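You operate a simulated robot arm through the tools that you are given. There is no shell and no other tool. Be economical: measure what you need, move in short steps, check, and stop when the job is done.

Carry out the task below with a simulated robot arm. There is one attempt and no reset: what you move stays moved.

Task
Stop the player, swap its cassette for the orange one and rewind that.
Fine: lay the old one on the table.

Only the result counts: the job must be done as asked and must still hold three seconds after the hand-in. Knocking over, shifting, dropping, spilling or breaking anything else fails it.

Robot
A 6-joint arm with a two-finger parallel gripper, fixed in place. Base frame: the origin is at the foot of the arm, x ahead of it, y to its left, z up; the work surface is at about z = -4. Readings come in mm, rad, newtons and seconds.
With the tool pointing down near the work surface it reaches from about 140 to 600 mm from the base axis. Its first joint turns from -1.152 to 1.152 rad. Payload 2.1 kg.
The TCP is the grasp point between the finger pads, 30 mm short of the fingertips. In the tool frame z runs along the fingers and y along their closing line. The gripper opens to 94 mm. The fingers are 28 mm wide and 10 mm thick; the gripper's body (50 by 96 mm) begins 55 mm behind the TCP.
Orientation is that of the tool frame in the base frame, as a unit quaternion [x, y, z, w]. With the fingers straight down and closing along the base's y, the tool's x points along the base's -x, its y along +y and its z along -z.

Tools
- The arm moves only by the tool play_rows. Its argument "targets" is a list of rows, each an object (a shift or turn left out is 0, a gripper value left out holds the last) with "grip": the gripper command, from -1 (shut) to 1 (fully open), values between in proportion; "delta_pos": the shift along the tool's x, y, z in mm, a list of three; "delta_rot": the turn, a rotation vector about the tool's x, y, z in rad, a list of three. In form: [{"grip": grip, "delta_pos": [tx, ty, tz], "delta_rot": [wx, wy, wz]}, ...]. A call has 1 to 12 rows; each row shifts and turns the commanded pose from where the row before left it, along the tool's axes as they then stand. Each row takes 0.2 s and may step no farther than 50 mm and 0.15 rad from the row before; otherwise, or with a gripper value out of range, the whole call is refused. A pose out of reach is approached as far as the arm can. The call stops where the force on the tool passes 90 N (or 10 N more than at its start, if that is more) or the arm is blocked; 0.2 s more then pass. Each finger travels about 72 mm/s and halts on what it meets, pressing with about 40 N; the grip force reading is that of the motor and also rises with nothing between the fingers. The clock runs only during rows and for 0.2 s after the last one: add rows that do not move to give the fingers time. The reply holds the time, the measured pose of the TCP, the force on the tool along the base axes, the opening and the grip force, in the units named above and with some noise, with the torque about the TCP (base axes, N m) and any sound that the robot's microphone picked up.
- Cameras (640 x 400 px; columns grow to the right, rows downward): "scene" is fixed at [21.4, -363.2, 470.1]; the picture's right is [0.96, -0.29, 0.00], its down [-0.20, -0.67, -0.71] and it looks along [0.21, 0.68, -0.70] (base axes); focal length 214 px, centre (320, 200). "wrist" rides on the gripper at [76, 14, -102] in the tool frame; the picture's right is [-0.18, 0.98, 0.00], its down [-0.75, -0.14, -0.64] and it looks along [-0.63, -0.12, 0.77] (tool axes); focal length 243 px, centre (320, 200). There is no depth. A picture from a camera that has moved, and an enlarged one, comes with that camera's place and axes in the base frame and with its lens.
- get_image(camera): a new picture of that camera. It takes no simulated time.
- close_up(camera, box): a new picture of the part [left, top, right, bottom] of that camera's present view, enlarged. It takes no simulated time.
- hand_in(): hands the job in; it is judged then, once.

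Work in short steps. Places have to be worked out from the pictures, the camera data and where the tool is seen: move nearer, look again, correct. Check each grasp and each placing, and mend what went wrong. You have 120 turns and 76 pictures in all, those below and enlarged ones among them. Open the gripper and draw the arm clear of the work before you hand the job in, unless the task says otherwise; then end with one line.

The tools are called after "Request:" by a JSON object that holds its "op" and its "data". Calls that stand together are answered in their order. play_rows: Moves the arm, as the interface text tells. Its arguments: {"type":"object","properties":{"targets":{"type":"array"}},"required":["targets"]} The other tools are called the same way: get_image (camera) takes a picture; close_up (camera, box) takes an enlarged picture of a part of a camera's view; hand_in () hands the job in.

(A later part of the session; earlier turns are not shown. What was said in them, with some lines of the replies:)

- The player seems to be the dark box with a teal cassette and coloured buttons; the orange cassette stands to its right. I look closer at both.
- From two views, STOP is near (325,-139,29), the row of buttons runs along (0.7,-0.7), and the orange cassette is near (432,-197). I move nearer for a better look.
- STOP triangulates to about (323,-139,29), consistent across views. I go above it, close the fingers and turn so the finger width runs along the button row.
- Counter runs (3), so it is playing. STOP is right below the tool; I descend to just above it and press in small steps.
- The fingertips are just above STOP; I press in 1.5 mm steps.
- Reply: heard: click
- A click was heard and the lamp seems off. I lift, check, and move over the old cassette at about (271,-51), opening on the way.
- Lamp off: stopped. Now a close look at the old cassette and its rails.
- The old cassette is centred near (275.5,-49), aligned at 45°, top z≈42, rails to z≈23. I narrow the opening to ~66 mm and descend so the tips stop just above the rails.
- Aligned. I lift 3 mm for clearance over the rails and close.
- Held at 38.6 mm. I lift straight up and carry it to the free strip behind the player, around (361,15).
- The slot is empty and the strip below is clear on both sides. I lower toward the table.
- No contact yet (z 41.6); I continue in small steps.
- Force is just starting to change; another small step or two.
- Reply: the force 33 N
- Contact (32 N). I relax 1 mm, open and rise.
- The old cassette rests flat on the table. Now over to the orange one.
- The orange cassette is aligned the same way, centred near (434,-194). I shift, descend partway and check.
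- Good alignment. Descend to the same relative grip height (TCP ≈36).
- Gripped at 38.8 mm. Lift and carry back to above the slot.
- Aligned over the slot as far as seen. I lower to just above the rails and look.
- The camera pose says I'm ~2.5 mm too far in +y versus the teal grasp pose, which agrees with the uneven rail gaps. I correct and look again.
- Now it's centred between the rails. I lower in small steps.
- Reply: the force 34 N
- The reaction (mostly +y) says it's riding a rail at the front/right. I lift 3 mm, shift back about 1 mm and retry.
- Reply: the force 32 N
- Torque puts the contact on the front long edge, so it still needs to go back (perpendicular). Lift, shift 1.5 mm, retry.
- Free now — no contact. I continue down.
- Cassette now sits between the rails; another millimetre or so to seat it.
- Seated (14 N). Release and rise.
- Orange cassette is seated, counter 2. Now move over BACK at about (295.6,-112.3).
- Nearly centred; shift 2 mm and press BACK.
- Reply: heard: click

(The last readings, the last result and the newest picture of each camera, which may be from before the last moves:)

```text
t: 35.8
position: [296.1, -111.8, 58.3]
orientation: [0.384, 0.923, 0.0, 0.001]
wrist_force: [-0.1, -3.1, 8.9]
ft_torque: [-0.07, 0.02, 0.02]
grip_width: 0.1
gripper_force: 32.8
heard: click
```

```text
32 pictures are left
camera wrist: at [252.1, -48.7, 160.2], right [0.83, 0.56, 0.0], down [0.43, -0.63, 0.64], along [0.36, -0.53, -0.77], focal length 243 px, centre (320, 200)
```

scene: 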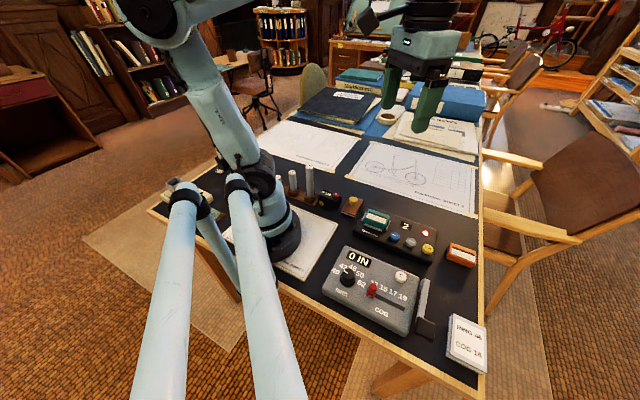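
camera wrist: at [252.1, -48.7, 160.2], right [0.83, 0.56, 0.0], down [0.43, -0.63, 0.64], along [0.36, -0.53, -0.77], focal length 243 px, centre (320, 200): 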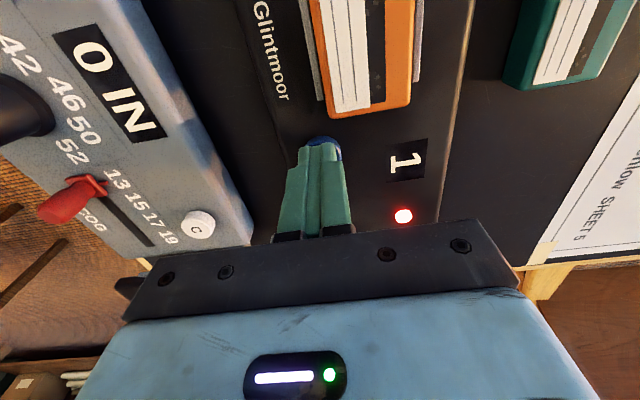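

Click, the lamp is lit, and the counter fell to 1: it's rewinding. I lift and watch whether it continues.

Request:
{"op": "play_rows", "data": {"targets": [{"delta_pos": [0, 0, -20]}, {"delta_pos": [0, 0, -40]}, {}, {}]}}

Request:
{"op": "get_image", "data": {"camera": "wrist"}}

```text
t: 36.8
position: [295.3, -111.2, 118.1]
orientation: [0.384, 0.923, -0.001, 0.0]
wrist_force: [0.2, 0.6, -0.4]
ft_torque: [-0.01, -0.01, 0.02]
grip_width: 0.0
gripper_force: 32.8
```

```text
31 pictures are left
camera wrist: at [252.3, -48.6, 220.7], right [0.83, 0.56, 0.0], down [0.43, -0.63, 0.64], along [0.36, -0.53, -0.77], focal length 243 px, centre (320, 200)
```

wrist: 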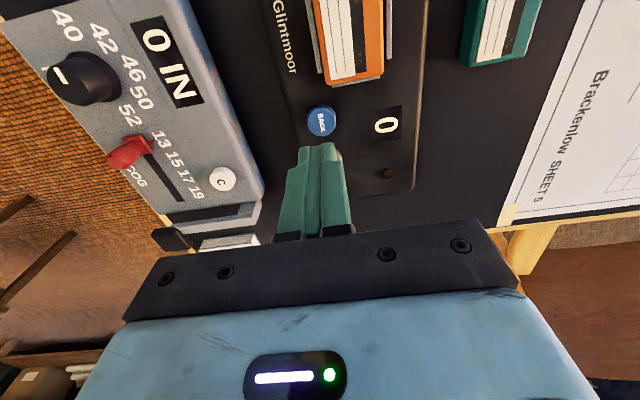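

Counter 0 and the lamp is off: rewound. I draw the arm up and open the gripper, then check.

Request:
{"op": "play_rows", "data": {"targets": [{"delta_pos": [0, 0, -45]}, {"delta_pos": [0, 0, -45]}, {"grip": 1, "delta_pos": [20, 0, -40]}, {"delta_pos": [0, 0, -40]}, {}, {}, {}, {}]}}

Request:
{"op": "close_up", "data": {"camera": "scene", "box": [320, 150, 500, 290]}}

```text
t: 38.6
position: [282.0, -100.3, 288.0]
orientation: [0.384, 0.923, -0.001, 0.001]
wrist_force: [-0.4, -0.5, 0.4]
ft_torque: [0.01, -0.02, -0.05]
grip_width: 93.9
gripper_force: 0.0
```

```text
2.86 times, centred on (410, 220) of scene
camera zoom: at [21.4, -363.2, 470.1], right [0.96, -0.29, 0.0], down [-0.2, -0.67, -0.71], along [0.21, 0.68, -0.7], focal length 613 px, centre (63, 143)
```

zoom: 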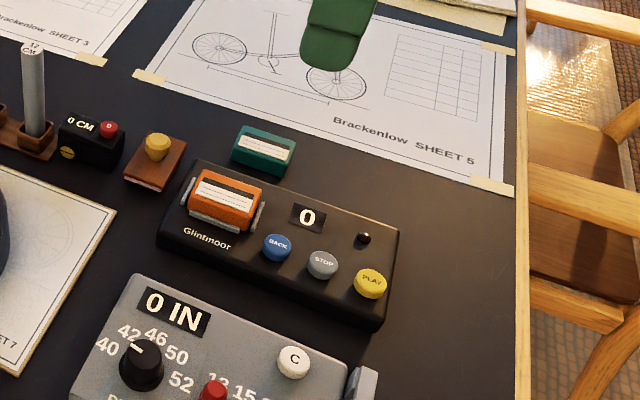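

Everything is in place: orange cassette seated, counter 0, lamp off, teal cassette on the table and the arm clear.

Request:
{"op": "hand_in", "data": {}}

```text
The job is handed in.
```

I stopped the player, swapped in the orange cassette and rewound it to 0. The old teal cassette is lying on the table behind the player.
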